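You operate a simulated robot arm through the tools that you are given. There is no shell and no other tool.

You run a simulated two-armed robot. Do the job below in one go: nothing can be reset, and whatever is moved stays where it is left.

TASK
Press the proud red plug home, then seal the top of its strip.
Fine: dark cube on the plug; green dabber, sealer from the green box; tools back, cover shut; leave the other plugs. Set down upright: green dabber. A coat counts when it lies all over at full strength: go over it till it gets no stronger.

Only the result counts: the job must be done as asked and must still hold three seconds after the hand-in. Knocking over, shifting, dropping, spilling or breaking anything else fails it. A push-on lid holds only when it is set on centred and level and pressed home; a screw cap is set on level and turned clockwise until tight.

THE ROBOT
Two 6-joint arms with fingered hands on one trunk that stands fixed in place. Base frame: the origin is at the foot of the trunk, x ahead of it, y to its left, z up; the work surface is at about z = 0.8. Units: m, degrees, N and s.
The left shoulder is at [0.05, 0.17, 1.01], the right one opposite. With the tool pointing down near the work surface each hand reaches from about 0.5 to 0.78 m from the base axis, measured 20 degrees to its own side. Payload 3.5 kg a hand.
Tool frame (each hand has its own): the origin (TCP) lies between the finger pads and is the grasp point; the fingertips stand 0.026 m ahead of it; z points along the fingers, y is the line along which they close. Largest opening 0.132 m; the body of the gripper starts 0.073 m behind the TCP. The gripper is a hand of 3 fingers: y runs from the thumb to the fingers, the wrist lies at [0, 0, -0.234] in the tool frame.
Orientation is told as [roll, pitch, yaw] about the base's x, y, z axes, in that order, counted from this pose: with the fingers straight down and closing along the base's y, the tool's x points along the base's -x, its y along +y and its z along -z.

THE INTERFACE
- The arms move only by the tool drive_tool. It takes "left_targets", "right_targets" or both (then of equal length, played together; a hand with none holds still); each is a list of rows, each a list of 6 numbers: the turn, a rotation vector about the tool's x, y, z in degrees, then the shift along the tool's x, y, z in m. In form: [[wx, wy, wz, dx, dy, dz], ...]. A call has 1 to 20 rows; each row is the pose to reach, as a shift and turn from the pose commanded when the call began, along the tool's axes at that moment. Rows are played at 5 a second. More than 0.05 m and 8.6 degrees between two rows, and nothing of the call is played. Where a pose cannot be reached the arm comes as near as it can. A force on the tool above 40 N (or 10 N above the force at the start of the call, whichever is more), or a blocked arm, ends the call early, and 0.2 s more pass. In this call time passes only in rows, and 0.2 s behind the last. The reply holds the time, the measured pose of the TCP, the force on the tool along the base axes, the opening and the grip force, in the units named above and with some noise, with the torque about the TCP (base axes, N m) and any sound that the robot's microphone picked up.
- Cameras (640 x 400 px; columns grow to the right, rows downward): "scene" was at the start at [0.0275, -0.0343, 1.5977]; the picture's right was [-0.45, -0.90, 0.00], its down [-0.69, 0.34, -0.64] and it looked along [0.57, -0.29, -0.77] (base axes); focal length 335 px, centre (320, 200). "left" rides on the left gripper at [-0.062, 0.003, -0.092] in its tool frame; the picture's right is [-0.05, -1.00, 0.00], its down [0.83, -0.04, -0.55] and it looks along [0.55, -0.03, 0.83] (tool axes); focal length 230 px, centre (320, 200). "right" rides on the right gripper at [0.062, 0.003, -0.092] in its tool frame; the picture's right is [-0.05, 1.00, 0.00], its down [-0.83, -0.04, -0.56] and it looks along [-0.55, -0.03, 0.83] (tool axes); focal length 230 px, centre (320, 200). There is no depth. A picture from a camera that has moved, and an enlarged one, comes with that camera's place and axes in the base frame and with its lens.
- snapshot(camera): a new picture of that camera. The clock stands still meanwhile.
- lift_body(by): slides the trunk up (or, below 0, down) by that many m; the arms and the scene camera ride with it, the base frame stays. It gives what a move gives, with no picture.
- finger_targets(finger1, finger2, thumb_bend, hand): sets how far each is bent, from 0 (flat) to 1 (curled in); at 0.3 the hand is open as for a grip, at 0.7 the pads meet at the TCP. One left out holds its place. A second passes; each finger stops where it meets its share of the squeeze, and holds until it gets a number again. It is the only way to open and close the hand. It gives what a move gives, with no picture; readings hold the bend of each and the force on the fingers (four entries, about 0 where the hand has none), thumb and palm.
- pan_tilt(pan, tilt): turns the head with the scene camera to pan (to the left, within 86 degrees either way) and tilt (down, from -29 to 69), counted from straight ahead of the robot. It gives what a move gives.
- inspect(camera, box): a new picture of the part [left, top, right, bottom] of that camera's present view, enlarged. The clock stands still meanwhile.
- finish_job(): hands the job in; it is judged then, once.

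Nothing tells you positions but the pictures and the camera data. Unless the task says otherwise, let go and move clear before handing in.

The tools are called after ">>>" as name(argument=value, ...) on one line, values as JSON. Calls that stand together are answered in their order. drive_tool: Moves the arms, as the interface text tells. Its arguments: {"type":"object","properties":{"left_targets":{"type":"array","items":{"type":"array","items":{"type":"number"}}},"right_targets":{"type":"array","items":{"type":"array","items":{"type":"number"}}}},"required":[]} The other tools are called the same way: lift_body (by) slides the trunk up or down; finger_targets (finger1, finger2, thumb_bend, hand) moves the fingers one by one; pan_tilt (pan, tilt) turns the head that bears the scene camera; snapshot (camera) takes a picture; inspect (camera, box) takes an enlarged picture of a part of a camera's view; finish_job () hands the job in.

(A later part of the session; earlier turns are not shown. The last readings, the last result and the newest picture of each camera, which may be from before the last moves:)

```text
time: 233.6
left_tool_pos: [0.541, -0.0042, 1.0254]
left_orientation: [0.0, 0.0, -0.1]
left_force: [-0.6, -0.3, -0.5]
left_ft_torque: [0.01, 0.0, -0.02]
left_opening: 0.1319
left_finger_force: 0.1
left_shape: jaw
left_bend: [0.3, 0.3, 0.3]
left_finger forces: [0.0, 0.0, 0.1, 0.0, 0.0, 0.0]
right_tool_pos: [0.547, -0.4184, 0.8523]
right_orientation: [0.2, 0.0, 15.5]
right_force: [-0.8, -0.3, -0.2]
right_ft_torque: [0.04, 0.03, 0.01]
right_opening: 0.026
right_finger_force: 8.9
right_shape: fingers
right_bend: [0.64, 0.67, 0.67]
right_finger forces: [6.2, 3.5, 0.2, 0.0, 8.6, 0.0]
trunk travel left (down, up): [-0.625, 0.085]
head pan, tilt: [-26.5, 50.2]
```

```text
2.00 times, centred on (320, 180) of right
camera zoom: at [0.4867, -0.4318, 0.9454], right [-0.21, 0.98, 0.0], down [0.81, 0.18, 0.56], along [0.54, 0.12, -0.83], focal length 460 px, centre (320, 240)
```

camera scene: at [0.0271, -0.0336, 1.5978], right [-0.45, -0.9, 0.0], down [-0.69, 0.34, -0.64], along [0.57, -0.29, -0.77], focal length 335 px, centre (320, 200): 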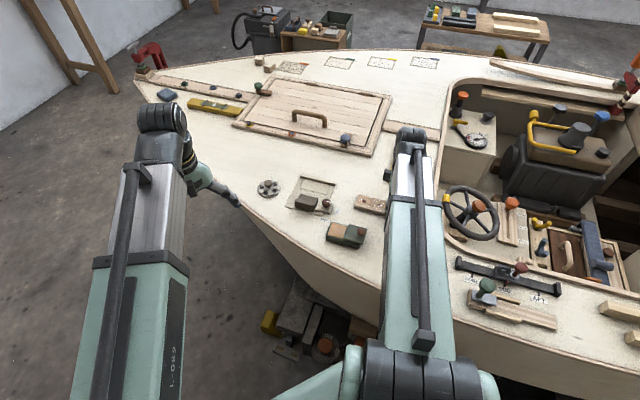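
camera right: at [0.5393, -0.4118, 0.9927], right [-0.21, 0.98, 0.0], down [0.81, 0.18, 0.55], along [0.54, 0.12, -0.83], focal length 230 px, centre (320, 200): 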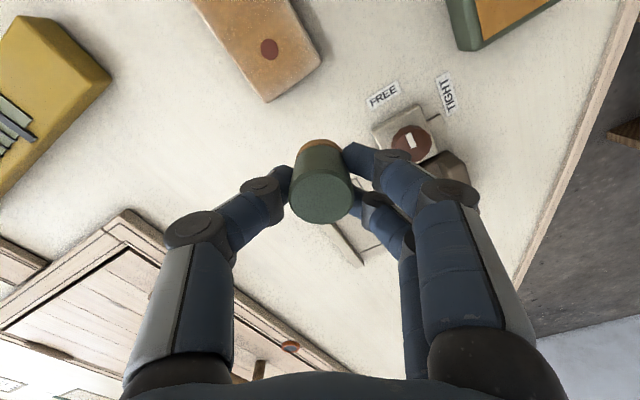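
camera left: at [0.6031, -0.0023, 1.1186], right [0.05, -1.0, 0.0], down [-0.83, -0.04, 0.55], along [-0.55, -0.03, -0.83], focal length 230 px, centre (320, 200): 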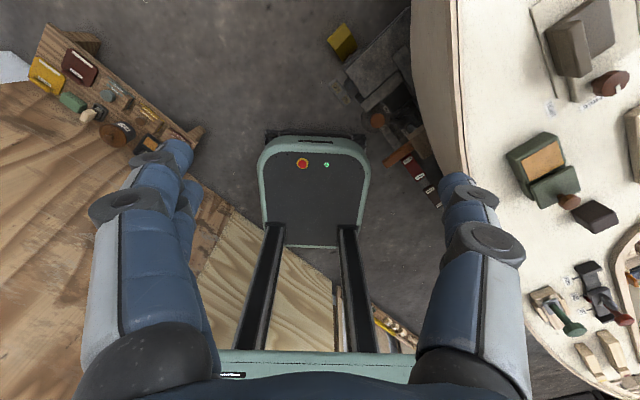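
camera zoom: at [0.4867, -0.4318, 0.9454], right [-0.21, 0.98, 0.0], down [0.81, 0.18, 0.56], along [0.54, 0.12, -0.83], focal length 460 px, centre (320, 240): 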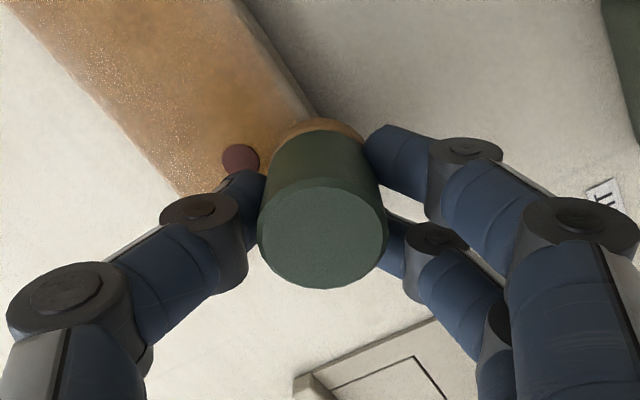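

>>> drive_tool(right_targets=[[0, 0, 0, 0, 0, 0.001], [0, 0, 0, 0, 0, 0.0018], [0, 0, 0, -0.0022, -0.0039, 0.002], [0, 0, 0, -0.0045, -0.0078, 0.002], [0, 0, 0, -0.0067, -0.0117, 0.002], [0, 0, 0, -0.0089, -0.0156, 0.002], [0, 0, 0, -0.0111, -0.0195, 0.002], [0, 0, 0, -0.0134, -0.0234, 0.002], [0, 0, 0, -0.0156, -0.0273, 0.002], [0, 0, 0, -0.0178, -0.0312, 0.002], [0, 0, 0, -0.0109, -0.0352, 0.002], [0, 0, 0, -0.0086, -0.0313, 0.002], [0, 0, 0, -0.0064, -0.0274, 0.002], [0, 0, 0, -0.0042, -0.0235, 0.002], [0, 0, 0, -0.002, -0.0196, 0.002], [0, 0, 0, 0.0003, -0.0157, 0.002], [0, 0, 0, 0.0025, -0.0118, 0.002], [0, 0, 0, 0.0047, -0.0079, 0.002], [0, 0, 0, 0.0069, -0.004, 0.002]])

>>> drive_tool(right_targets=[[0, 0, 0, 0.006, -0.0034, 0], [0, 0, 0, 0.012, -0.0068, 0], [0, 0, 0, 0.018, -0.0103, 0], [0, 0, 0, 0.024, -0.0137, 0], [0, 0, 0, 0.03, -0.0171, 0], [0, 0, 0, 0.036, -0.0205, 0], [0, 0, 0, 0.0419, -0.0239, 0], [0, 0, 0, 0.0479, -0.0274, 0], [0, 0, 0, 0.0539, -0.0308, 0], [0, 0, 0, 0.0599, -0.0342, 0], [0, 0, 0, 0.0659, -0.0376, 0], [0, 0, 0, 0.0719, -0.041, 0], [0, 0, 0, 0.0779, -0.0445, 0], [0, 0, 0, 0.0839, -0.0479, 0], [0, 0, 0, 0.0899, -0.0513, 0], [0, 0, 0, 0.0958, -0.0547, 0], [0, 0, 0, 0.1018, -0.0581, 0], [0, 0, 0, 0.1041, -0.0595, 0]])

>>> drive_tool(right_targets=[[0, 0, 0, -0.0022, -0.0039, 0], [0, 0, 0, -0.0045, -0.0078, 0], [0, 0, 0, -0.0067, -0.0117, 0], [0, 0, 0, -0.0089, -0.0156, 0], [0, 0, 0, -0.0149, -0.0122, 0], [0, 0, 0, -0.0209, -0.0088, 0], [0, 0, 0, -0.0269, -0.0053, 0], [0, 0, 0, -0.0329, -0.0019, 0], [0, 0, 0, -0.0389, 0.0015, 0], [0, 0, 0, -0.0449, 0.0049, 0], [0, 0, 0, -0.0508, 0.0083, 0], [0, 0, 0, -0.0568, 0.0118, 0], [0, 0, 0, -0.0628, 0.0152, 0], [0, 0, 0, -0.0688, 0.0186, 0], [0, 0, 0, -0.0748, 0.022, 0], [0, 0, 0, -0.0808, 0.0254, 0], [0, 0, 0, -0.0868, 0.0289, 0], [0, 0, 0, -0.0928, 0.0323, 0], [0, 0, 0, -0.0988, 0.0357, 0], [0, 0, 0, -0.1047, 0.0391, 0]])

>>> inspect(camera="right", box=[140, 0, 400, 220])

```text
time: 237.6
left_tool_pos: [0.5405, -0.0042, 1.0251]
left_orientation: [-0.1, 0.1, -0.1]
left_force: [0.3, 0.6, -0.6]
left_ft_torque: [0.0, 0.01, 0.0]
left_opening: 0.1318
left_finger_force: 0.1
left_shape: jaw
left_bend: [0.3, 0.3, 0.3]
left_finger forces: [0.1, 0.0, 0.1, 0.1, 0.0, 0.1]
right_tool_pos: [0.5419, -0.423, 0.8499]
right_orientation: [0.2, 0.0, 15.5]
right_force: [0.7, -1.9, 2.8]
right_ft_torque: [-0.07, -0.03, 0.03]
right_opening: 0.0261
right_finger_force: 10.2
right_shape: fingers
right_bend: [0.64, 0.67, 0.67]
right_finger forces: [6.4, 3.7, 0.1, 0.1, 9.9, 0.0]
trunk travel left (down, up): [-0.625, 0.085]
head pan, tilt: [-26.5, 50.2]
```

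```text
time: 241.4
left_tool_pos: [0.5404, -0.0038, 1.0252]
left_orientation: [0.1, 0.0, 0.0]
left_force: [-0.3, -0.5, 0.3]
left_ft_torque: [-0.02, 0.0, 0.05]
left_opening: 0.1317
left_finger_force: 0.1
left_shape: jaw
left_bend: [0.3, 0.3, 0.3]
left_finger forces: [0.1, 0.0, 0.0, 0.0, 0.0, 0.1]
right_tool_pos: [0.4567, -0.5093, 0.8495]
right_orientation: [0.2, 0.0, 15.4]
right_force: [1.1, 0.8, 3.8]
right_ft_torque: [0.05, 0.01, -0.04]
right_opening: 0.0258
right_finger_force: 10.1
right_shape: fingers
right_bend: [0.64, 0.67, 0.67]
right_finger forces: [7.1, 4.2, 0.1, 0.1, 9.0, 0.0]
trunk travel left (down, up): [-0.625, 0.085]
head pan, tilt: [-26.5, 50.2]
```

```text
time: 245.6
left_tool_pos: [0.5405, -0.0039, 1.0256]
left_orientation: [0.0, -0.1, -0.1]
left_force: [0.1, -0.1, 0.3]
left_ft_torque: [0.01, 0.02, -0.02]
left_opening: 0.1316
left_finger_force: 0.0
left_shape: jaw
left_bend: [0.3, 0.3, 0.3]
left_finger forces: [0.1, 0.1, 0.0, 0.0, 0.0, 0.1]
right_tool_pos: [0.5475, -0.4426, 0.85]
right_orientation: [0.2, 0.0, 15.4]
right_force: [-0.4, -0.3, 0.9]
right_ft_torque: [-0.02, 0.0, 0.03]
right_opening: 0.0259
right_finger_force: 9.9
right_shape: fingers
right_bend: [0.64, 0.67, 0.67]
right_finger forces: [6.5, 3.5, 0.0, 0.1, 9.1, 0.0]
trunk travel left (down, up): [-0.625, 0.085]
head pan, tilt: [-26.5, 50.2]
```

```text
1.82 times, centred on (270, 110) of right
camera zoom: at [0.4868, -0.4569, 0.9432], right [-0.21, 0.98, 0.0], down [0.81, 0.18, 0.56], along [0.54, 0.12, -0.83], focal length 418 px, centre (411, 364)
```

zoom: 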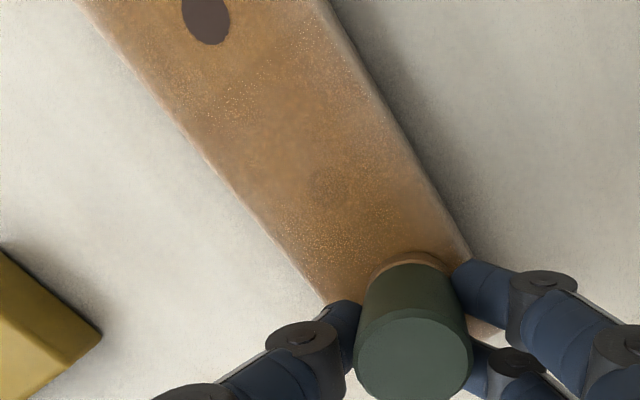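

>>> drive_tool(right_targets=[[0, 0, 0, -0.0026, -0.0046, 0.0004], [0, 0, 0, -0.0052, -0.0092, 0.0004], [0, 0, 0, -0.0079, -0.0139, 0.0004], [0, 0, 0, -0.0019, -0.0173, 0.0004], [0, 0, 0, 0.0041, -0.0207, 0.0004], [0, 0, 0, 0.0101, -0.0242, 0.0004], [0, 0, 0, 0.0161, -0.0276, 0.0003], [0, 0, 0, 0.0221, -0.031, 0.0003], [0, 0, 0, 0.0281, -0.0344, 0.0003], [0, 0, 0, 0.034, -0.0378, 0.0003], [0, 0, 0, 0.04, -0.0413, 0.0003], [0, 0, 0, 0.046, -0.0447, 0.0002], [0, 0, 0, 0.052, -0.0481, 0.0002], [0, 0, 0, 0.058, -0.0515, 0.0002], [0, 0, 0, 0.064, -0.0549, 0.0002], [0, 0, 0, 0.07, -0.0584, 0.0002], [0, 0, 0, 0.076, -0.0618, 0.0002], [0, 0, 0, 0.082, -0.0652, 0.0002], [0, 0, 0, 0.0879, -0.0686, 0.0002], [0, 0, 0, 0.092, -0.071, 0.0002]])

>>> drive_tool(right_targets=[[0, 0, 0, 0.0026, 0.0046, 0], [0, 0, 0, 0.0052, 0.0091, 0], [0, 0, 0, 0.0078, 0.0137, 0], [0, 0, 0, 0.0104, 0.0182, 0], [0, 0, 0, 0.013, 0.0228, 0], [0, 0, 0, 0.0156, 0.0274, 0], [0, 0, 0, 0.013, 0.0228, 0], [0, 0, 0, 0.0104, 0.0182, 0], [0, 0, 0, 0.0104, 0.0182, -0.03], [0, 0, 0, 0.0204, 0.0082, -0.07], [0, 0, 0, 0.035, -0.018, -0.11], [0, 0, 0, 0.045, -0.05, -0.145], [0, 0, 0, 0.05, -0.075, -0.18]])

>>> inspect(camera="scene", box=[345, 190, 415, 232])

```text
time: 249.8
left_tool_pos: [0.5405, -0.0046, 1.0255]
left_orientation: [0.0, 0.1, 0.0]
left_force: [0.3, 1.1, -0.3]
left_ft_torque: [-0.03, -0.01, 0.03]
left_opening: 0.1317
left_finger_force: 0.0
left_shape: jaw
left_bend: [0.3, 0.3, 0.3]
left_finger forces: [0.0, 0.0, 0.0, 0.0, 0.1, 0.0]
right_tool_pos: [0.4763, -0.5369, 0.8503]
right_orientation: [0.2, -0.1, 15.4]
right_force: [-0.5, 0.0, -0.2]
right_ft_torque: [0.03, -0.04, -0.01]
right_opening: 0.0255
right_finger_force: 9.1
right_shape: fingers
right_bend: [0.64, 0.67, 0.67]
right_finger forces: [6.6, 3.6, 0.0, 0.1, 8.9, 0.0]
trunk travel left (down, up): [-0.625, 0.085]
head pan, tilt: [-26.5, 50.2]
```

```text
time: 252.6
left_tool_pos: [0.5393, -0.0045, 1.0259]
left_orientation: [0.0, 0.0, 0.1]
left_force: [-0.2, 0.6, -0.1]
left_ft_torque: [-0.03, 0.0, 0.0]
left_opening: 0.1322
left_finger_force: 0.0
left_shape: jaw
left_bend: [0.3, 0.3, 0.3]
left_finger forces: [0.0, 0.1, 0.0, 0.0, 0.0, 0.0]
right_tool_pos: [0.4481, -0.6212, 1.0282]
right_orientation: [0.2, 0.1, 15.5]
right_force: [-0.8, -0.6, 0.0]
right_ft_torque: [-0.03, 0.04, -0.01]
right_opening: 0.026
right_finger_force: 9.1
right_shape: fingers
right_bend: [0.64, 0.67, 0.67]
right_finger forces: [6.3, 3.5, 0.0, 0.0, 8.8, 0.0]
trunk travel left (down, up): [-0.625, 0.085]
head pan, tilt: [-26.5, 50.2]
```

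```text
9.14 times, centred on (380, 211) of scene
camera zoom: at [0.0274, -0.0344, 1.5977], right [-0.45, -0.9, 0.0], down [-0.69, 0.34, -0.64], along [0.57, -0.29, -0.77], focal length 3064 px, centre (-229, 99)
```

zoom: 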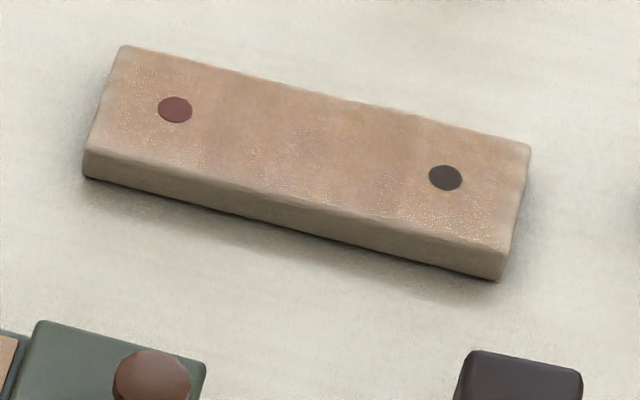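

The coat looks more even than 30 s ago, so it was still gaining a little. I'll do another dip and full round.

>>> drive_tool(right_targets=[[0, 0, 0, -0.0142, 0.0357, 0.015], [0, 0, 0, -0.0284, 0.0715, 0.03], [0, 0, 0, -0.0425, 0.1072, 0.05], [0, 0, 0, -0.0567, 0.1429, 0.07], [0, 0, 0, -0.0709, 0.1786, 0.085], [0, 0, 0, -0.0851, 0.2144, 0.095], [0, 0, 0, -0.0992, 0.2501, 0.1], [0, 0, 0, -0.1134, 0.2858, 0.105], [0, 0, 0, -0.1134, 0.2858, 0.135], [0, 0, 0, -0.1134, 0.2858, 0.16], [0, 0, 0, -0.1134, 0.2858, 0.166], [0, 0, 0, -0.1134, 0.2858, 0.168]])

>>> inspect(camera="right", box=[240, 80, 400, 230])

```text
time: 255.2
left_tool_pos: [0.5413, -0.0045, 1.0262]
left_orientation: [0.0, 0.0, 0.1]
left_force: [0.0, -0.5, 0.2]
left_ft_torque: [-0.02, -0.02, -0.03]
left_opening: 0.1319
left_finger_force: 0.0
left_shape: jaw
left_bend: [0.3, 0.3, 0.3]
left_finger forces: [0.1, 0.1, 0.0, 0.0, 0.0, 0.0]
right_tool_pos: [0.4825, -0.3169, 0.8619]
right_orientation: [0.2, 0.0, 15.4]
right_force: [0.8, -0.5, -0.1]
right_ft_torque: [-0.01, -0.02, 0.0]
right_opening: 0.0261
right_finger_force: 8.8
right_shape: fingers
right_bend: [0.64, 0.67, 0.67]
right_finger forces: [6.2, 3.3, 0.0, 0.0, 8.4, 0.1]
trunk travel left (down, up): [-0.625, 0.085]
head pan, tilt: [-26.5, 50.2]
```

```text
2.67 times, centred on (320, 155) of right
camera zoom: at [0.4224, -0.3306, 0.955], right [-0.21, 0.98, 0.0], down [0.81, 0.18, 0.56], along [0.54, 0.12, -0.83], focal length 614 px, centre (320, 320)
```

zoom: 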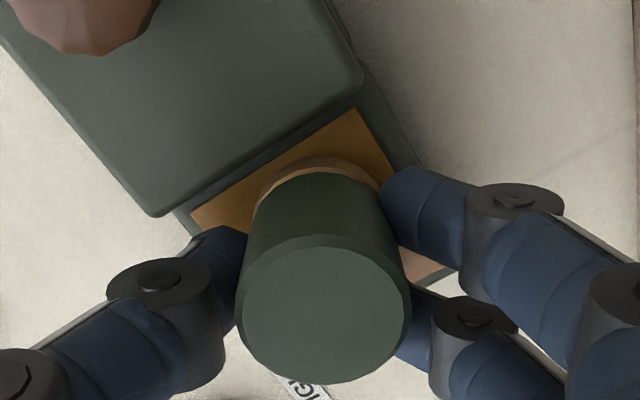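

>>> drive_tool(right_targets=[[0, 0, 0, 0, 0, 0.0012], [0, 0, 0, 0, 0, 0.0024], [0, 0, 0, 0, 0, 0.003]])

```text
time: 256.0
left_tool_pos: [0.5404, -0.005, 1.0258]
left_orientation: [0.0, 0.0, 0.1]
left_force: [-0.3, 0.0, 0.2]
left_ft_torque: [0.02, -0.01, -0.02]
left_opening: 0.1318
left_finger_force: 0.1
left_shape: jaw
left_bend: [0.3, 0.3, 0.3]
left_finger forces: [0.0, 0.1, 0.0, 0.1, 0.0, 0.0]
right_tool_pos: [0.4828, -0.3162, 0.8591]
right_orientation: [0.2, 0.1, 15.4]
right_force: [1.0, -0.6, 2.7]
right_ft_torque: [-0.07, -0.05, -0.01]
right_opening: 0.0258
right_finger_force: 9.1
right_shape: fingers
right_bend: [0.64, 0.67, 0.67]
right_finger forces: [6.2, 3.4, 0.0, 0.0, 9.5, 0.1]
trunk travel left (down, up): [-0.625, 0.085]
head pan, tilt: [-26.5, 50.2]
```

>>> drive_tool(right_targets=[[0, 0, 0, 0, 0, -0.02], [0, 0, 0, 0, 0, -0.05], [0, 0, 0, 0.015, -0.038, -0.05], [0, 0, 0, 0.032, -0.075, -0.05], [0, 0, 0, 0.05, -0.115, -0.05], [0, 0, 0, 0.062, -0.15, -0.05], [0, 0, 0, 0.0724, -0.1751, -0.05], [0, 0, 0, 0.0724, -0.1751, -0.015], [0, 0, 0, 0.0724, -0.1751, 0.004], [0, 0, 0, 0.0724, -0.1751, 0.0078], [0, 0, 0, 0.0724, -0.1751, 0.0088]])

>>> drive_tool(right_targets=[[0, 0, 0, -0.0022, -0.0039, 0.0006], [0, 0, 0, -0.0045, -0.0078, 0.0006], [0, 0, 0, -0.0067, -0.0117, 0.0006], [0, 0, 0, -0.0089, -0.0156, 0.0006], [0, 0, 0, -0.0111, -0.0195, 0.0006], [0, 0, 0, -0.0134, -0.0234, 0.0006], [0, 0, 0, -0.0156, -0.0273, 0.0006], [0, 0, 0, -0.0178, -0.0312, 0.0006], [0, 0, 0, -0.0156, -0.0273, 0.0006], [0, 0, 0, -0.0134, -0.0234, 0.0006], [0, 0, 0, -0.0111, -0.0195, 0.0006], [0, 0, 0, -0.0089, -0.0156, 0.0006], [0, 0, 0, -0.0067, -0.0117, 0.0006], [0, 0, 0, -0.0045, -0.0078, 0.0006], [0, 0, 0, -0.0022, -0.0039, 0.0006], [0, 0, 0, 0, 0, 0.0006]])

>>> drive_tool(right_targets=[[0, 0, 0, -0.006, 0.0034, 0], [0, 0, 0, -0.012, 0.0068, 0], [0, 0, 0, -0.018, 0.0103, 0], [0, 0, 0, -0.024, 0.0137, 0], [0, 0, 0, -0.03, 0.0171, 0], [0, 0, 0, -0.036, 0.0205, 0], [0, 0, 0, -0.0419, 0.0239, 0], [0, 0, 0, -0.0479, 0.0274, 0], [0, 0, 0, -0.0539, 0.0308, 0], [0, 0, 0, -0.0599, 0.0342, 0], [0, 0, 0, -0.0659, 0.0376, 0], [0, 0, 0, -0.0719, 0.041, 0], [0, 0, 0, -0.0779, 0.0445, 0], [0, 0, 0, -0.0839, 0.0479, 0], [0, 0, 0, -0.0899, 0.0513, 0], [0, 0, 0, -0.0958, 0.0547, 0], [0, 0, 0, -0.1018, 0.0581, 0], [0, 0, 0, -0.1078, 0.0616, 0]])

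>>> inspect(camera="right", box=[140, 0, 400, 220])

```text
time: 258.4
left_tool_pos: [0.5408, -0.0047, 1.0252]
left_orientation: [0.0, -0.1, 0.0]
left_force: [-0.6, 0.4, -0.4]
left_ft_torque: [-0.02, 0.0, -0.01]
left_opening: 0.1323
left_finger_force: 0.2
left_shape: jaw
left_bend: [0.3, 0.3, 0.3]
left_finger forces: [0.0, 0.0, 0.0, 0.0, 0.0, 0.0]
right_tool_pos: [0.4581, -0.5052, 0.8511]
right_orientation: [0.0, -0.1, 15.4]
right_force: [0.2, -1.4, 1.1]
right_ft_torque: [-0.01, 0.04, -0.02]
right_opening: 0.0259
right_finger_force: 9.3
right_shape: fingers
right_bend: [0.64, 0.67, 0.67]
right_finger forces: [6.1, 3.0, 0.1, 0.1, 9.0, 0.0]
trunk travel left (down, up): [-0.625, 0.085]
head pan, tilt: [-26.5, 50.2]
```

```text
time: 261.8
left_tool_pos: [0.541, -0.005, 1.0247]
left_orientation: [-0.1, 0.0, 0.0]
left_force: [0.0, 0.1, -0.7]
left_ft_torque: [-0.02, 0.01, -0.02]
left_opening: 0.1319
left_finger_force: 0.0
left_shape: jaw
left_bend: [0.3, 0.3, 0.3]
left_finger forces: [0.0, 0.0, 0.1, 0.0, 0.0, 0.0]
right_tool_pos: [0.4587, -0.5036, 0.8491]
right_orientation: [0.1, 0.1, 15.5]
right_force: [0.9, -1.2, 4.8]
right_ft_torque: [-0.01, -0.04, 0.01]
right_opening: 0.0258
right_finger_force: 9.9
right_shape: fingers
right_bend: [0.64, 0.67, 0.67]
right_finger forces: [6.4, 3.3, 0.1, 0.0, 10.1, 0.1]
trunk travel left (down, up): [-0.625, 0.085]
head pan, tilt: [-26.5, 50.2]
```

```text
time: 265.6
left_tool_pos: [0.5396, -0.0041, 1.0248]
left_orientation: [0.0, 0.0, 0.0]
left_force: [-0.1, 0.1, -0.4]
left_ft_torque: [-0.01, 0.03, -0.01]
left_opening: 0.1319
left_finger_force: 0.0
left_shape: jaw
left_bend: [0.3, 0.3, 0.3]
left_finger forces: [0.0, 0.1, 0.1, 0.0, 0.0, 0.0]
right_tool_pos: [0.5468, -0.4166, 0.8508]
right_orientation: [0.2, 0.1, 15.4]
right_force: [-0.9, -1.1, 2.3]
right_ft_torque: [-0.02, 0.01, 0.0]
right_opening: 0.026
right_finger_force: 10.4
right_shape: fingers
right_bend: [0.64, 0.67, 0.67]
right_finger forces: [6.8, 3.1, 0.1, 0.1, 9.6, 0.0]
trunk travel left (down, up): [-0.625, 0.085]
head pan, tilt: [-26.5, 50.2]
```

```text
1.82 times, centred on (270, 110) of right
camera zoom: at [0.4865, -0.4302, 0.9428], right [-0.22, 0.98, 0.0], down [0.81, 0.18, 0.56], along [0.54, 0.12, -0.83], focal length 418 px, centre (411, 364)
```

zoom: 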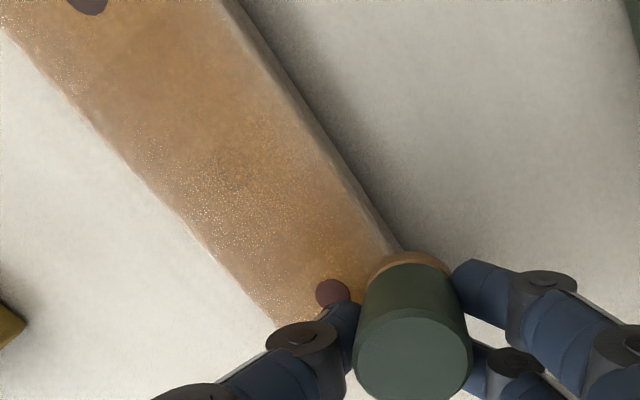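

>>> drive_tool(right_targets=[[0, 0, 0, -0.0022, -0.0039, 0.0004], [0, 0, 0, -0.0045, -0.0078, 0.0004], [0, 0, 0, -0.0067, -0.0117, 0.0004], [0, 0, 0, -0.0089, -0.0156, 0.0004], [0, 0, 0, -0.0111, -0.0195, 0.0004], [0, 0, 0, -0.0134, -0.0234, 0.0004], [0, 0, 0, -0.0156, -0.0273, 0.0004], [0, 0, 0, -0.0178, -0.0312, 0.0004], [0, 0, 0, -0.0156, -0.0273, 0.0004], [0, 0, 0, -0.0134, -0.0234, 0.0004], [0, 0, 0, -0.0111, -0.0195, 0.0004], [0, 0, 0, -0.0089, -0.0156, 0.0004], [0, 0, 0, -0.0067, -0.0117, 0.0004], [0, 0, 0, -0.0089, -0.0156, 0.0004]])

>>> drive_tool(right_targets=[[0, 0, 0, 0.006, -0.0034, 0], [0, 0, 0, 0.012, -0.0068, 0], [0, 0, 0, 0.018, -0.0103, 0], [0, 0, 0, 0.024, -0.0137, 0], [0, 0, 0, 0.03, -0.0171, 0], [0, 0, 0, 0.036, -0.0205, 0], [0, 0, 0, 0.0419, -0.0239, 0], [0, 0, 0, 0.0479, -0.0274, 0], [0, 0, 0, 0.0539, -0.0308, 0], [0, 0, 0, 0.0599, -0.0342, 0], [0, 0, 0, 0.0659, -0.0376, 0], [0, 0, 0, 0.0719, -0.041, 0], [0, 0, 0, 0.0779, -0.0445, 0], [0, 0, 0, 0.0839, -0.0479, 0], [0, 0, 0, 0.0899, -0.0513, 0], [0, 0, 0, 0.0958, -0.0547, 0], [0, 0, 0, 0.1018, -0.0581, 0], [0, 0, 0, 0.1041, -0.0595, 0]])

>>> drive_tool(right_targets=[[0, 0, 0, -0.0026, -0.0046, 0], [0, 0, 0, -0.0052, -0.0092, 0], [0, 0, 0, -0.0084, -0.0148, 0], [0, 0, 0, -0.0144, -0.0114, 0], [0, 0, 0, -0.0204, -0.008, 0], [0, 0, 0, -0.0264, -0.0045, 0], [0, 0, 0, -0.0324, -0.0011, 0], [0, 0, 0, -0.0384, 0.0023, 0], [0, 0, 0, -0.0444, 0.0057, 0], [0, 0, 0, -0.0503, 0.0091, 0], [0, 0, 0, -0.0563, 0.0126, 0], [0, 0, 0, -0.0623, 0.016, 0], [0, 0, 0, -0.0683, 0.0194, 0], [0, 0, 0, -0.0743, 0.0228, 0], [0, 0, 0, -0.0803, 0.0262, 0], [0, 0, 0, -0.0863, 0.0297, 0], [0, 0, 0, -0.0923, 0.0331, 0], [0, 0, 0, -0.0983, 0.0365, 0], [0, 0, 0, -0.1042, 0.0399, 0], [0, 0, 0, -0.1102, 0.0433, 0]])

>>> drive_tool(right_targets=[[0, 0, 0, 0.0026, 0.0046, 0], [0, 0, 0, 0.0052, 0.0091, 0], [0, 0, 0, 0.0078, 0.0137, 0], [0, 0, 0, 0.0078, 0.0137, -0.02], [0, 0, 0, 0.02, 0.0, -0.05], [0, 0, 0, 0.04, -0.025, -0.08], [0, 0, 0, 0.06, -0.055, -0.11], [0, 0, 0, 0.08, -0.09, -0.14], [0, 0, 0, 0.1, -0.125, -0.16], [0, 0, 0, 0.115, -0.16, -0.18]])

>>> inspect(camera="scene", box=[345, 190, 415, 232])

```text
time: 268.6
left_tool_pos: [0.5408, -0.0039, 1.0266]
left_orientation: [0.0, -0.1, 0.0]
left_force: [-1.1, 0.8, -0.9]
left_ft_torque: [0.03, 0.0, -0.01]
left_opening: 0.1319
left_finger_force: 0.2
left_shape: jaw
left_bend: [0.3, 0.3, 0.3]
left_finger forces: [0.1, 0.0, 0.1, 0.1, 0.1, 0.0]
right_tool_pos: [0.5583, -0.4286, 0.8499]
right_orientation: [0.2, 0.0, 15.4]
right_force: [-1.4, 2.0, 5.1]
right_ft_torque: [0.02, 0.03, -0.02]
right_opening: 0.026
right_finger_force: 10.0
right_shape: fingers
right_bend: [0.64, 0.67, 0.67]
right_finger forces: [7.8, 3.6, 0.1, 0.1, 8.7, 0.1]
trunk travel left (down, up): [-0.625, 0.085]
head pan, tilt: [-26.5, 50.2]
```

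```text
time: 272.4
left_tool_pos: [0.5392, -0.0043, 1.0262]
left_orientation: [0.0, -0.1, 0.1]
left_force: [-0.9, -0.4, 0.1]
left_ft_torque: [0.02, 0.02, -0.01]
left_opening: 0.1318
left_finger_force: 0.1
left_shape: jaw
left_bend: [0.3, 0.3, 0.3]
left_finger forces: [0.0, 0.0, 0.0, 0.0, 0.1, 0.0]
right_tool_pos: [0.4754, -0.5126, 0.8496]
right_orientation: [0.2, 0.0, 15.3]
right_force: [1.3, 2.1, 3.7]
right_ft_torque: [0.03, 0.0, 0.02]
right_opening: 0.0258
right_finger_force: 9.7
right_shape: fingers
right_bend: [0.64, 0.67, 0.67]
right_finger forces: [7.2, 4.2, 0.0, 0.1, 9.2, 0.0]
trunk travel left (down, up): [-0.625, 0.085]
head pan, tilt: [-26.5, 50.2]
```

```text
time: 276.6
left_tool_pos: [0.5407, -0.0039, 1.0261]
left_orientation: [0.0, 0.0, 0.0]
left_force: [0.1, -0.6, -0.2]
left_ft_torque: [0.01, -0.04, -0.01]
left_opening: 0.1321
left_finger_force: 0.1
left_shape: jaw
left_bend: [0.3, 0.3, 0.3]
left_finger forces: [0.0, 0.1, 0.1, 0.1, 0.0, 0.1]
right_tool_pos: [0.5698, -0.443, 0.8487]
right_orientation: [0.2, 0.1, 15.5]
right_force: [-1.2, -0.5, 2.9]
right_ft_torque: [-0.03, 0.06, 0.02]
right_opening: 0.0257
right_finger_force: 9.6
right_shape: fingers
right_bend: [0.64, 0.67, 0.67]
right_finger forces: [7.2, 3.1, 0.0, 0.1, 9.7, 0.0]
trunk travel left (down, up): [-0.625, 0.085]
head pan, tilt: [-26.5, 50.2]
```

```text
refused: row 8 steps farther than a row can; nothing moved
```

```text
9.14 times, centred on (380, 211) of scene
camera zoom: at [0.0272, -0.0342, 1.5977], right [-0.45, -0.9, 0.0], down [-0.69, 0.34, -0.64], along [0.57, -0.29, -0.77], focal length 3064 px, centre (-229, 99)
```

zoom: 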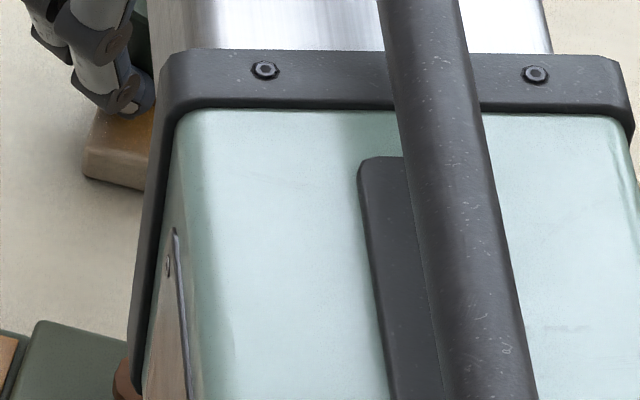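

>>> drive_tool(right_targets=[[0, 0, 0, 0.0026, 0.0046, 0], [0, 0, 0, 0.0052, 0.0091, 0], [0, 0, 0, 0.0078, 0.0137, 0], [0, 0, 0, 0.0078, 0.0137, -0.025], [0, 0, 0, 0.015, 0.005, -0.06], [0, 0, 0, 0.035, -0.012, -0.09], [0, 0, 0, 0.06, -0.034, -0.115], [0, 0, 0, 0.085, -0.056, -0.135], [0, 0, 0, 0.11, -0.08, -0.155], [0, 0, 0, 0.137, -0.108, -0.17], [0, 0, 0, 0.1646, -0.1382, -0.18]])

>>> inspect(camera="scene", box=[345, 190, 415, 232])

>>> inspect(camera="scene", box=[300, 180, 440, 268])

```text
time: 279.0
left_tool_pos: [0.5408, -0.0048, 1.0256]
left_orientation: [0.0, 0.0, 0.0]
left_force: [-0.3, 0.6, -0.1]
left_ft_torque: [0.01, 0.01, -0.03]
left_opening: 0.1319
left_finger_force: 0.1
left_shape: jaw
left_bend: [0.3, 0.3, 0.3]
left_finger forces: [0.0, 0.0, 0.1, 0.0, 0.0, 0.0]
right_tool_pos: [0.4483, -0.6201, 1.0284]
right_orientation: [0.2, 0.0, 15.4]
right_force: [-0.6, 1.2, 0.3]
right_ft_torque: [-0.01, 0.01, -0.06]
right_opening: 0.0257
right_finger_force: 9.3
right_shape: fingers
right_bend: [0.64, 0.67, 0.67]
right_finger forces: [6.3, 3.4, 0.0, 0.1, 8.5, 0.1]
trunk travel left (down, up): [-0.625, 0.085]
head pan, tilt: [-26.5, 50.2]
```

```text
9.14 times, centred on (380, 211) of scene
camera zoom: at [0.0273, -0.0348, 1.5977], right [-0.45, -0.9, 0.0], down [-0.69, 0.34, -0.64], along [0.57, -0.29, -0.77], focal length 3064 px, centre (-229, 99)
```

zoom: 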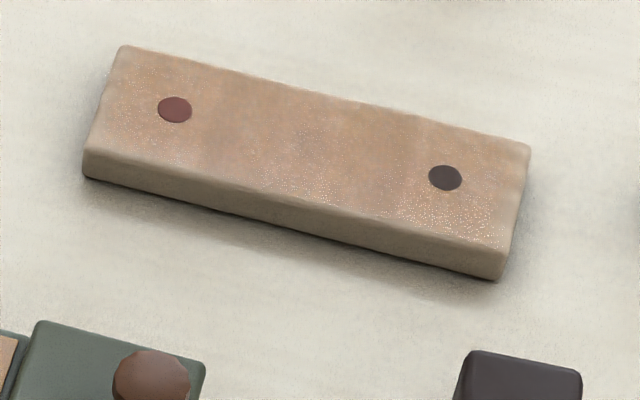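

```text
4.55 times, centred on (370, 224) of scene
camera zoom: at [0.0273, -0.0348, 1.5977], right [-0.45, -0.9, 0.0], down [-0.69, 0.34, -0.64], along [0.57, -0.29, -0.77], focal length 1523 px, centre (93, 91)
```

zoom: 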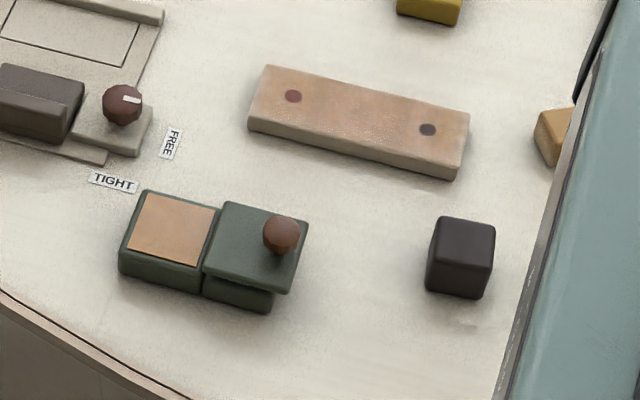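

No visible change since the last round, so I take the coat as saturated. Next I'll return the dabber to its original spot near [0.602, -0.410].

>>> drive_tool(right_targets=[[0, 0, 0, -0.0291, 0.0231, 0.005], [0, 0, 0, -0.0583, 0.0462, 0.015], [0, 0, 0, -0.0874, 0.0693, 0.03], [0, 0, 0, -0.1166, 0.0924, 0.045], [0, 0, 0, -0.1457, 0.1155, 0.065], [0, 0, 0, -0.1749, 0.1386, 0.09], [0, 0, 0, -0.204, 0.1617, 0.115], [0, 0, 0, -0.204, 0.1617, 0.13]])

>>> snapshot(camera="right")

>>> inspect(camera="right", box=[200, 50, 440, 260])

```text
time: 280.8
left_tool_pos: [0.5404, -0.0053, 1.0256]
left_orientation: [0.0, -0.1, -0.1]
left_force: [0.5, 0.2, 0.1]
left_ft_torque: [-0.01, -0.02, 0.0]
left_opening: 0.1323
left_finger_force: 0.1
left_shape: jaw
left_bend: [0.3, 0.3, 0.3]
left_finger forces: [0.0, 0.0, 0.0, 0.0, 0.0, 0.1]
right_tool_pos: [0.6038, -0.4103, 0.9004]
right_orientation: [0.1, 0.0, 15.4]
right_force: [0.4, 0.0, 0.6]
right_ft_torque: [0.0, 0.0, 0.04]
right_opening: 0.026
right_finger_force: 8.6
right_shape: fingers
right_bend: [0.64, 0.67, 0.67]
right_finger forces: [6.1, 3.3, 0.0, 0.0, 8.4, 0.1]
trunk travel left (down, up): [-0.625, 0.085]
head pan, tilt: [-26.5, 50.2]
```

```text
taken
camera right: at [0.5424, -0.4243, 0.9929], right [-0.21, 0.98, 0.0], down [0.81, 0.18, 0.56], along [0.54, 0.12, -0.83], focal length 230 px, centre (320, 200)
```

right: 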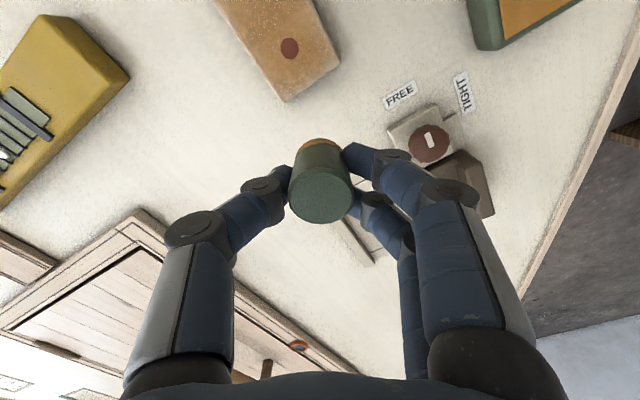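

```text
1.90 times, centred on (320, 155) of right
camera zoom: at [0.5424, -0.4243, 0.9929], right [-0.21, 0.98, 0.0], down [0.81, 0.18, 0.56], along [0.54, 0.12, -0.83], focal length 438 px, centre (320, 286)
```

zoom: 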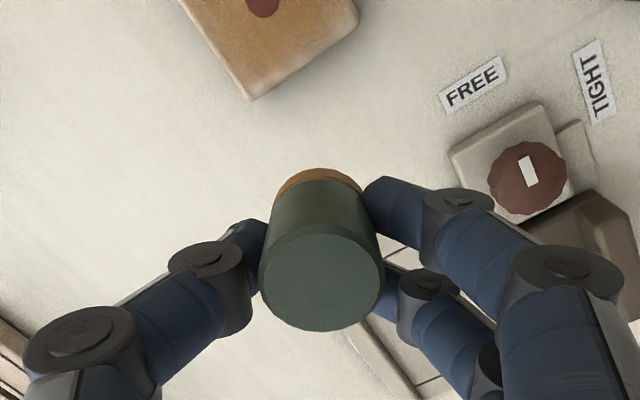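

>>> drive_tool(right_targets=[[0, 0, 0, 0.001, 0, 0.025], [0, 0, 0, 0.001, 0, 0.048], [0, 0, 0, 0.001, 0, 0.058], [0, 0, 0, 0.001, 0, 0.061], [0, 0, 0, 0.001, 0, 0.063]])

>>> inspect(camera="right", box=[200, 80, 440, 290])

```text
time: 282.0
left_tool_pos: [0.5414, -0.0043, 1.0262]
left_orientation: [0.0, -0.1, 0.1]
left_force: [-0.3, -1.3, 0.4]
left_ft_torque: [-0.02, -0.01, 0.01]
left_opening: 0.132
left_finger_force: 0.1
left_shape: jaw
left_bend: [0.3, 0.3, 0.3]
left_finger forces: [0.0, 0.1, 0.0, 0.0, 0.0, 0.0]
right_tool_pos: [0.6004, -0.4102, 0.8357]
right_orientation: [0.2, 0.0, 15.4]
right_force: [0.4, 0.0, -0.8]
right_ft_torque: [0.0, 0.0, 0.01]
right_opening: 0.0258
right_finger_force: 8.6
right_shape: fingers
right_bend: [0.64, 0.67, 0.67]
right_finger forces: [6.1, 3.1, 0.1, 0.0, 8.3, 0.1]
trunk travel left (down, up): [-0.625, 0.085]
head pan, tilt: [-26.5, 50.2]
```

```text
1.90 times, centred on (320, 185) of right
camera zoom: at [0.5403, -0.4239, 0.9284], right [-0.21, 0.98, 0.0], down [0.81, 0.18, 0.56], along [0.54, 0.12, -0.83], focal length 438 px, centre (320, 229)
```

zoom: 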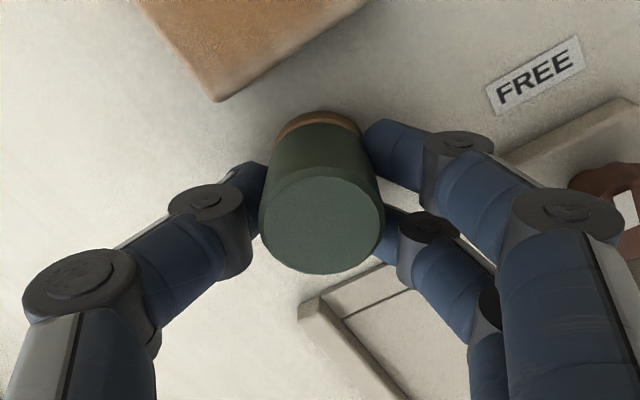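

>>> drive_tool(right_targets=[[0, 0, 0, 0, 0, 0.001], [0, 0, 0, 0, 0, 0.002]])

```text
time: 282.6
left_tool_pos: [0.5406, -0.0045, 1.0265]
left_orientation: [0.0, 0.0, 0.0]
left_force: [-0.1, -0.5, 0.4]
left_ft_torque: [0.01, 0.02, 0.0]
left_opening: 0.1319
left_finger_force: 0.1
left_shape: jaw
left_bend: [0.3, 0.3, 0.3]
left_finger forces: [0.1, 0.0, 0.0, 0.0, 0.0, 0.1]
right_tool_pos: [0.6002, -0.41, 0.8342]
right_orientation: [0.2, 0.1, 15.4]
right_force: [0.6, -0.4, 1.3]
right_ft_torque: [-0.03, -0.01, 0.01]
right_opening: 0.0262
right_finger_force: 9.4
right_shape: fingers
right_bend: [0.64, 0.67, 0.67]
right_finger forces: [6.0, 3.2, 0.1, 0.1, 8.5, 0.1]
trunk travel left (down, up): [-0.625, 0.085]
head pan, tilt: [-26.5, 50.2]
```

>>> drive_tool(right_targets=[[0, 0, 0, 0, 0, 0.0004]])

>>> finger_targets(hand="right", finger1=0.57, finger2=0.57, thumb_bend=0.57)

>>> inspect(camera="right", box=[200, 80, 440, 290])

```text
time: 283.0
left_tool_pos: [0.5394, -0.0047, 1.0256]
left_orientation: [0.1, 0.0, 0.1]
left_force: [-0.5, 0.6, 0.4]
left_ft_torque: [-0.01, -0.01, 0.02]
left_opening: 0.1319
left_finger_force: 0.0
left_shape: jaw
left_bend: [0.3, 0.3, 0.3]
left_finger forces: [0.1, 0.0, 0.0, 0.0, 0.0, 0.0]
right_tool_pos: [0.6004, -0.4098, 0.8329]
right_orientation: [0.1, 0.1, 15.4]
right_force: [-0.9, 0.4, 2.9]
right_ft_torque: [0.02, 0.03, -0.01]
right_opening: 0.0258
right_finger_force: 9.1
right_shape: fingers
right_bend: [0.64, 0.67, 0.67]
right_finger forces: [6.5, 3.1, 0.0, 0.1, 8.4, 0.0]
trunk travel left (down, up): [-0.625, 0.085]
head pan, tilt: [-26.5, 50.2]
```

```text
time: 284.0
left_tool_pos: [0.5408, -0.0047, 1.0255]
left_orientation: [0.0, 0.0, -0.1]
left_force: [0.3, 0.3, 0.1]
left_ft_torque: [-0.01, 0.01, 0.03]
left_opening: 0.132
left_finger_force: 0.1
left_shape: jaw
left_bend: [0.3, 0.3, 0.3]
left_finger forces: [0.0, 0.1, 0.0, 0.0, 0.0, 0.0]
right_tool_pos: [0.6014, -0.4101, 0.8329]
right_orientation: [0.2, 0.0, 15.4]
right_force: [1.1, 0.6, 0.0]
right_ft_torque: [0.0, 0.03, -0.03]
right_opening: 0.0469
right_finger_force: 0.1
right_shape: fingers
right_bend: [0.56, 0.56, 0.56]
right_finger forces: [0.1, 0.0, 0.1, 0.1, 0.1, 0.0]
trunk travel left (down, up): [-0.625, 0.085]
head pan, tilt: [-26.5, 50.2]
```

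```text
1.90 times, centred on (320, 185) of right
camera zoom: at [0.5404, -0.4237, 0.9261], right [-0.21, 0.98, 0.0], down [0.81, 0.18, 0.56], along [0.54, 0.12, -0.83], focal length 438 px, centre (320, 229)
```

zoom: 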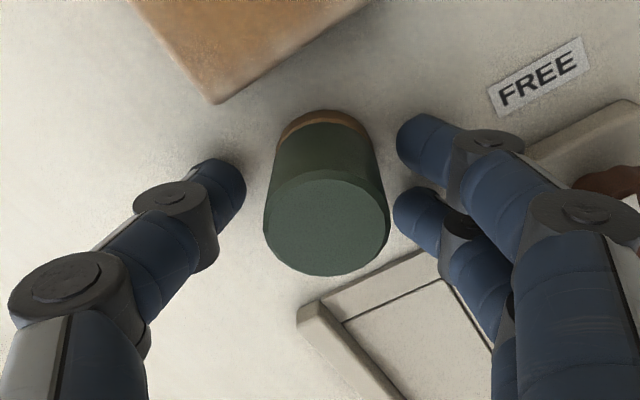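

The dabber stands free. I'll rise straight up with a small centring shift.

>>> drive_tool(right_targets=[[0, 0, 0, 0, 0.003, 0], [0, 0, 0, 0, 0.003, -0.03], [0, 0, 0, 0, 0.003, -0.07], [0, 0, 0, 0, 0.003, -0.1]])

>>> snapshot(camera="right")

>>> inspect(camera="right", box=[220, 50, 400, 170])

```text
time: 285.0
left_tool_pos: [0.5407, -0.0047, 1.0265]
left_orientation: [0.0, 0.0, 0.0]
left_force: [1.4, 0.3, -0.4]
left_ft_torque: [0.01, -0.02, 0.01]
left_opening: 0.1318
left_finger_force: 0.0
left_shape: jaw
left_bend: [0.3, 0.3, 0.3]
left_finger forces: [0.0, 0.0, 0.0, 0.1, 0.0, 0.0]
right_tool_pos: [0.6004, -0.4065, 0.9341]
right_orientation: [0.1, 0.1, 15.4]
right_force: [0.3, -0.3, -0.2]
right_ft_torque: [-0.02, 0.0, 0.01]
right_opening: 0.0473
right_finger_force: 0.0
right_shape: fingers
right_bend: [0.56, 0.56, 0.56]
right_finger forces: [0.1, 0.0, 0.0, 0.0, 0.0, 0.0]
trunk travel left (down, up): [-0.625, 0.085]
head pan, tilt: [-26.5, 50.2]
```

```text
taken
camera right: at [0.5399, -0.4201, 1.0267], right [-0.21, 0.98, 0.0], down [0.81, 0.18, 0.56], along [0.54, 0.12, -0.83], focal length 230 px, centre (320, 200)
```

right: 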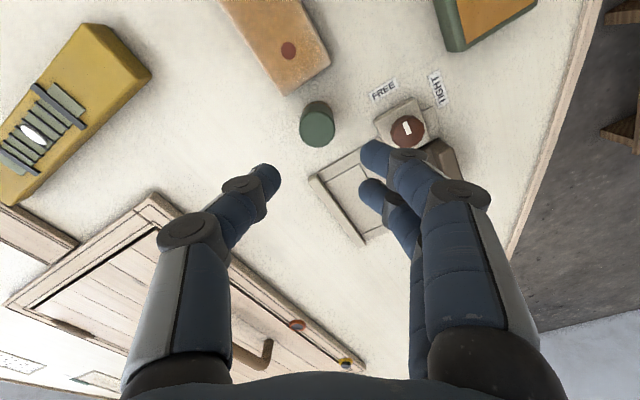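

```text
3.33 times, centred on (310, 110) of right
camera zoom: at [0.5399, -0.4201, 1.0267], right [-0.21, 0.98, 0.0], down [0.81, 0.18, 0.56], along [0.54, 0.12, -0.83], focal length 767 px, centre (353, 500)
```

zoom: 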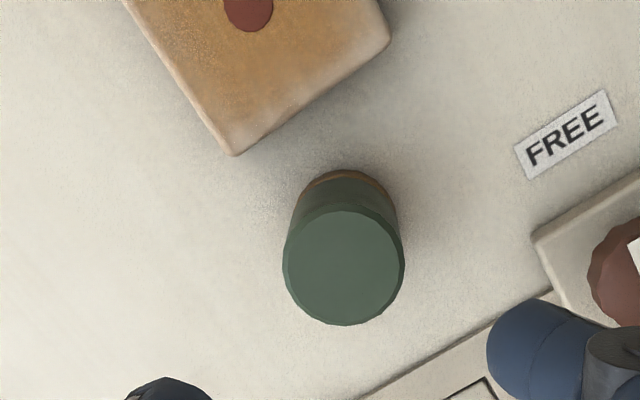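

The dabber is upright on its spot. Next I'll go above the cover's knob to slide it shut.

>>> drive_tool(right_targets=[[0, 0, -6.1, 0.0291, 0.0169, -0.02], [0, 0, -12.2, 0.0582, 0.0338, -0.02], [0, 0, -18.4, 0.0872, 0.0506, -0.02], [0, 0, -24.5, 0.1163, 0.0675, -0.02], [0, 0, -30.6, 0.1454, 0.0844, -0.02]])

>>> finger_targets(hand="right", finger1=0.5, finger2=0.5, thumb_bend=0.5)

>>> snapshot(camera="right")

>>> inspect(camera="right", box=[260, 60, 400, 200])

```text
time: 286.2
left_tool_pos: [0.5401, -0.0046, 1.0261]
left_orientation: [0.0, 0.0, -0.1]
left_force: [0.6, -0.1, -0.1]
left_ft_torque: [0.0, 0.01, 0.0]
left_opening: 0.1318
left_finger_force: 0.1
left_shape: jaw
left_bend: [0.3, 0.3, 0.3]
left_finger forces: [0.1, 0.1, 0.1, 0.1, 0.0, 0.1]
right_tool_pos: [0.438, -0.3659, 0.9544]
right_orientation: [0.1, -0.1, 46.1]
right_force: [0.5, 0.1, -0.4]
right_ft_torque: [0.01, -0.01, 0.03]
right_opening: 0.0473
right_finger_force: 0.1
right_shape: fingers
right_bend: [0.56, 0.56, 0.56]
right_finger forces: [0.0, 0.1, 0.0, 0.0, 0.0, 0.1]
trunk travel left (down, up): [-0.625, 0.085]
head pan, tilt: [-26.5, 50.2]
```

```text
time: 287.2
left_tool_pos: [0.5417, -0.0047, 1.0255]
left_orientation: [0.1, 0.0, 0.1]
left_force: [0.6, -0.3, -0.3]
left_ft_torque: [0.0, 0.03, 0.02]
left_opening: 0.1318
left_finger_force: 0.0
left_shape: jaw
left_bend: [0.3, 0.3, 0.3]
left_finger forces: [0.0, 0.1, 0.0, 0.0, 0.0, 0.0]
right_tool_pos: [0.4387, -0.3653, 0.9557]
right_orientation: [0.1, -0.1, 46.0]
right_force: [-0.1, 0.3, 0.8]
right_ft_torque: [0.02, 0.04, 0.01]
right_opening: 0.0672
right_finger_force: 0.0
right_shape: fingers
right_bend: [0.5, 0.5, 0.5]
right_finger forces: [0.0, 0.0, 0.0, 0.0, 0.0, 0.0]
trunk travel left (down, up): [-0.625, 0.085]
head pan, tilt: [-26.5, 50.2]
```

```text
taken
camera right: at [0.3937, -0.4085, 1.0472], right [-0.68, 0.73, 0.0], down [0.61, 0.57, 0.56], along [0.41, 0.38, -0.83], focal length 230 px, centre (320, 200)
```

right: 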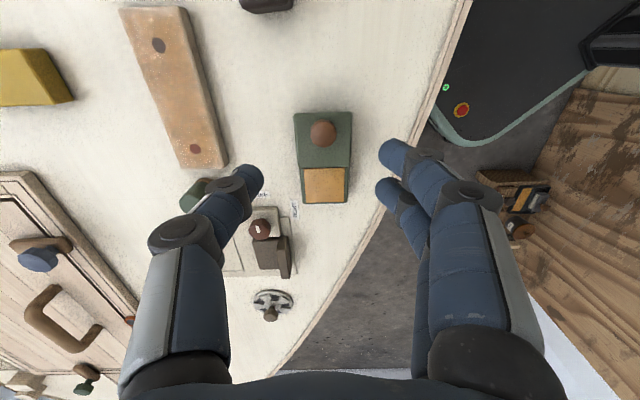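

```text
2.86 times, centred on (330, 130) of right
camera zoom: at [0.3937, -0.4085, 1.0472], right [-0.68, 0.73, 0.0], down [0.61, 0.57, 0.56], along [0.41, 0.38, -0.83], focal length 657 px, centre (291, 400)
```

zoom: 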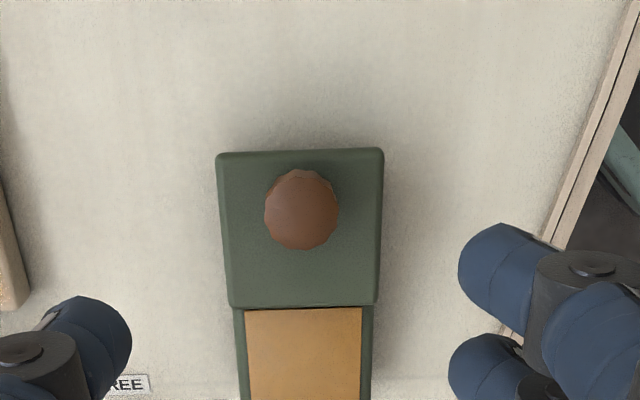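

>>> drive_tool(right_targets=[[0, 0, 0, 0, 0.0025, 0.03], [0, 0, 0, 0, 0.0025, 0.06], [0, 0, 0, 0, 0.0025, 0.075], [0, 0, 0, 0, 0.0025, 0.0815]])

>>> finger_targets(hand="right", finger1=0.7, finger2=0.7, thumb_bend=0.7)

>>> inspect(camera="right", box=[250, 110, 390, 250])

>>> inspect(camera="left", box=[470, 100, 590, 200])

```text
time: 288.2
left_tool_pos: [0.5401, -0.0038, 1.0257]
left_orientation: [0.0, 0.0, 0.0]
left_force: [-0.3, 0.5, 0.6]
left_ft_torque: [0.03, 0.07, 0.03]
left_opening: 0.1321
left_finger_force: 0.0
left_shape: jaw
left_bend: [0.3, 0.3, 0.3]
left_finger forces: [0.0, 0.1, 0.0, 0.1, 0.1, 0.0]
right_tool_pos: [0.4342, -0.3605, 0.8723]
right_orientation: [0.2, -0.1, 46.0]
right_force: [-0.3, -0.2, 0.2]
right_ft_torque: [0.0, 0.01, -0.02]
right_opening: 0.0673
right_finger_force: 0.0
right_shape: fingers
right_bend: [0.5, 0.5, 0.5]
right_finger forces: [0.0, 0.0, 0.1, 0.1, 0.0, 0.0]
trunk travel left (down, up): [-0.625, 0.085]
head pan, tilt: [-26.5, 50.2]
```

```text
time: 289.2
left_tool_pos: [0.5406, -0.0056, 1.0264]
left_orientation: [0.0, -0.1, 0.0]
left_force: [0.1, 0.0, 0.4]
left_ft_torque: [-0.02, 0.0, 0.02]
left_opening: 0.132
left_finger_force: 0.0
left_shape: jaw
left_bend: [0.3, 0.3, 0.3]
left_finger forces: [0.1, 0.0, 0.0, 0.0, 0.0, 0.0]
right_tool_pos: [0.435, -0.361, 0.8713]
right_orientation: [0.2, -0.1, 46.1]
right_force: [0.1, 0.8, -0.2]
right_ft_torque: [0.0, 0.0, -0.03]
right_opening: 0.0168
right_finger_force: 5.8
right_shape: fingers
right_bend: [0.66, 0.66, 0.67]
right_finger forces: [2.3, 3.5, 0.1, 0.0, 5.5, 0.0]
trunk travel left (down, up): [-0.625, 0.085]
head pan, tilt: [-26.5, 50.2]
```

```text
2.86 times, centred on (320, 180) of right
camera zoom: at [0.3903, -0.4039, 0.9651], right [-0.68, 0.73, 0.0], down [0.61, 0.57, 0.56], along [0.41, 0.38, -0.83], focal length 657 px, centre (320, 257)
```

zoom: 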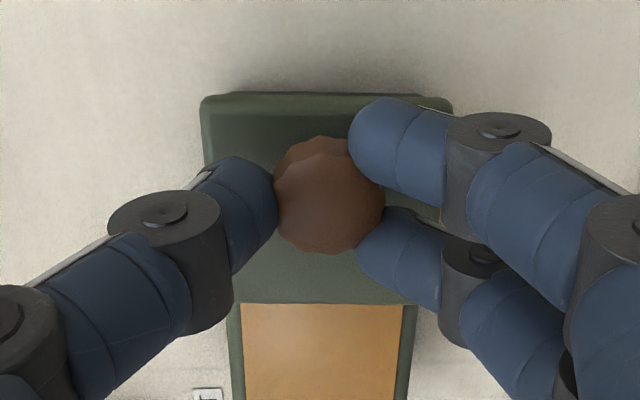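

```text
4.00 times, centred on (530, 150) of left
camera zoom: at [0.6033, -0.0023, 1.1185], right [0.05, -1.0, 0.0], down [-0.83, -0.04, 0.55], along [-0.55, -0.03, -0.83], focal length 920 px, centre (-520, 400)
```

zoom: 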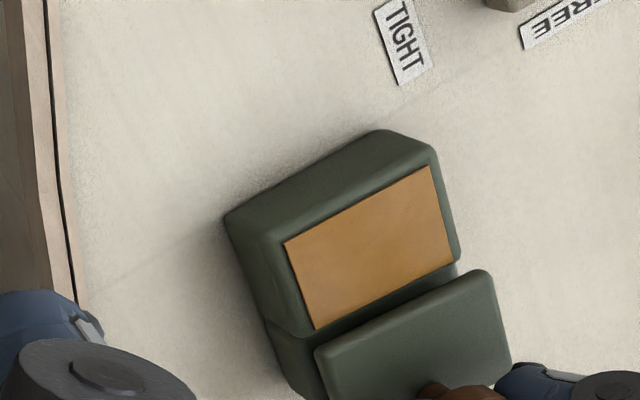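

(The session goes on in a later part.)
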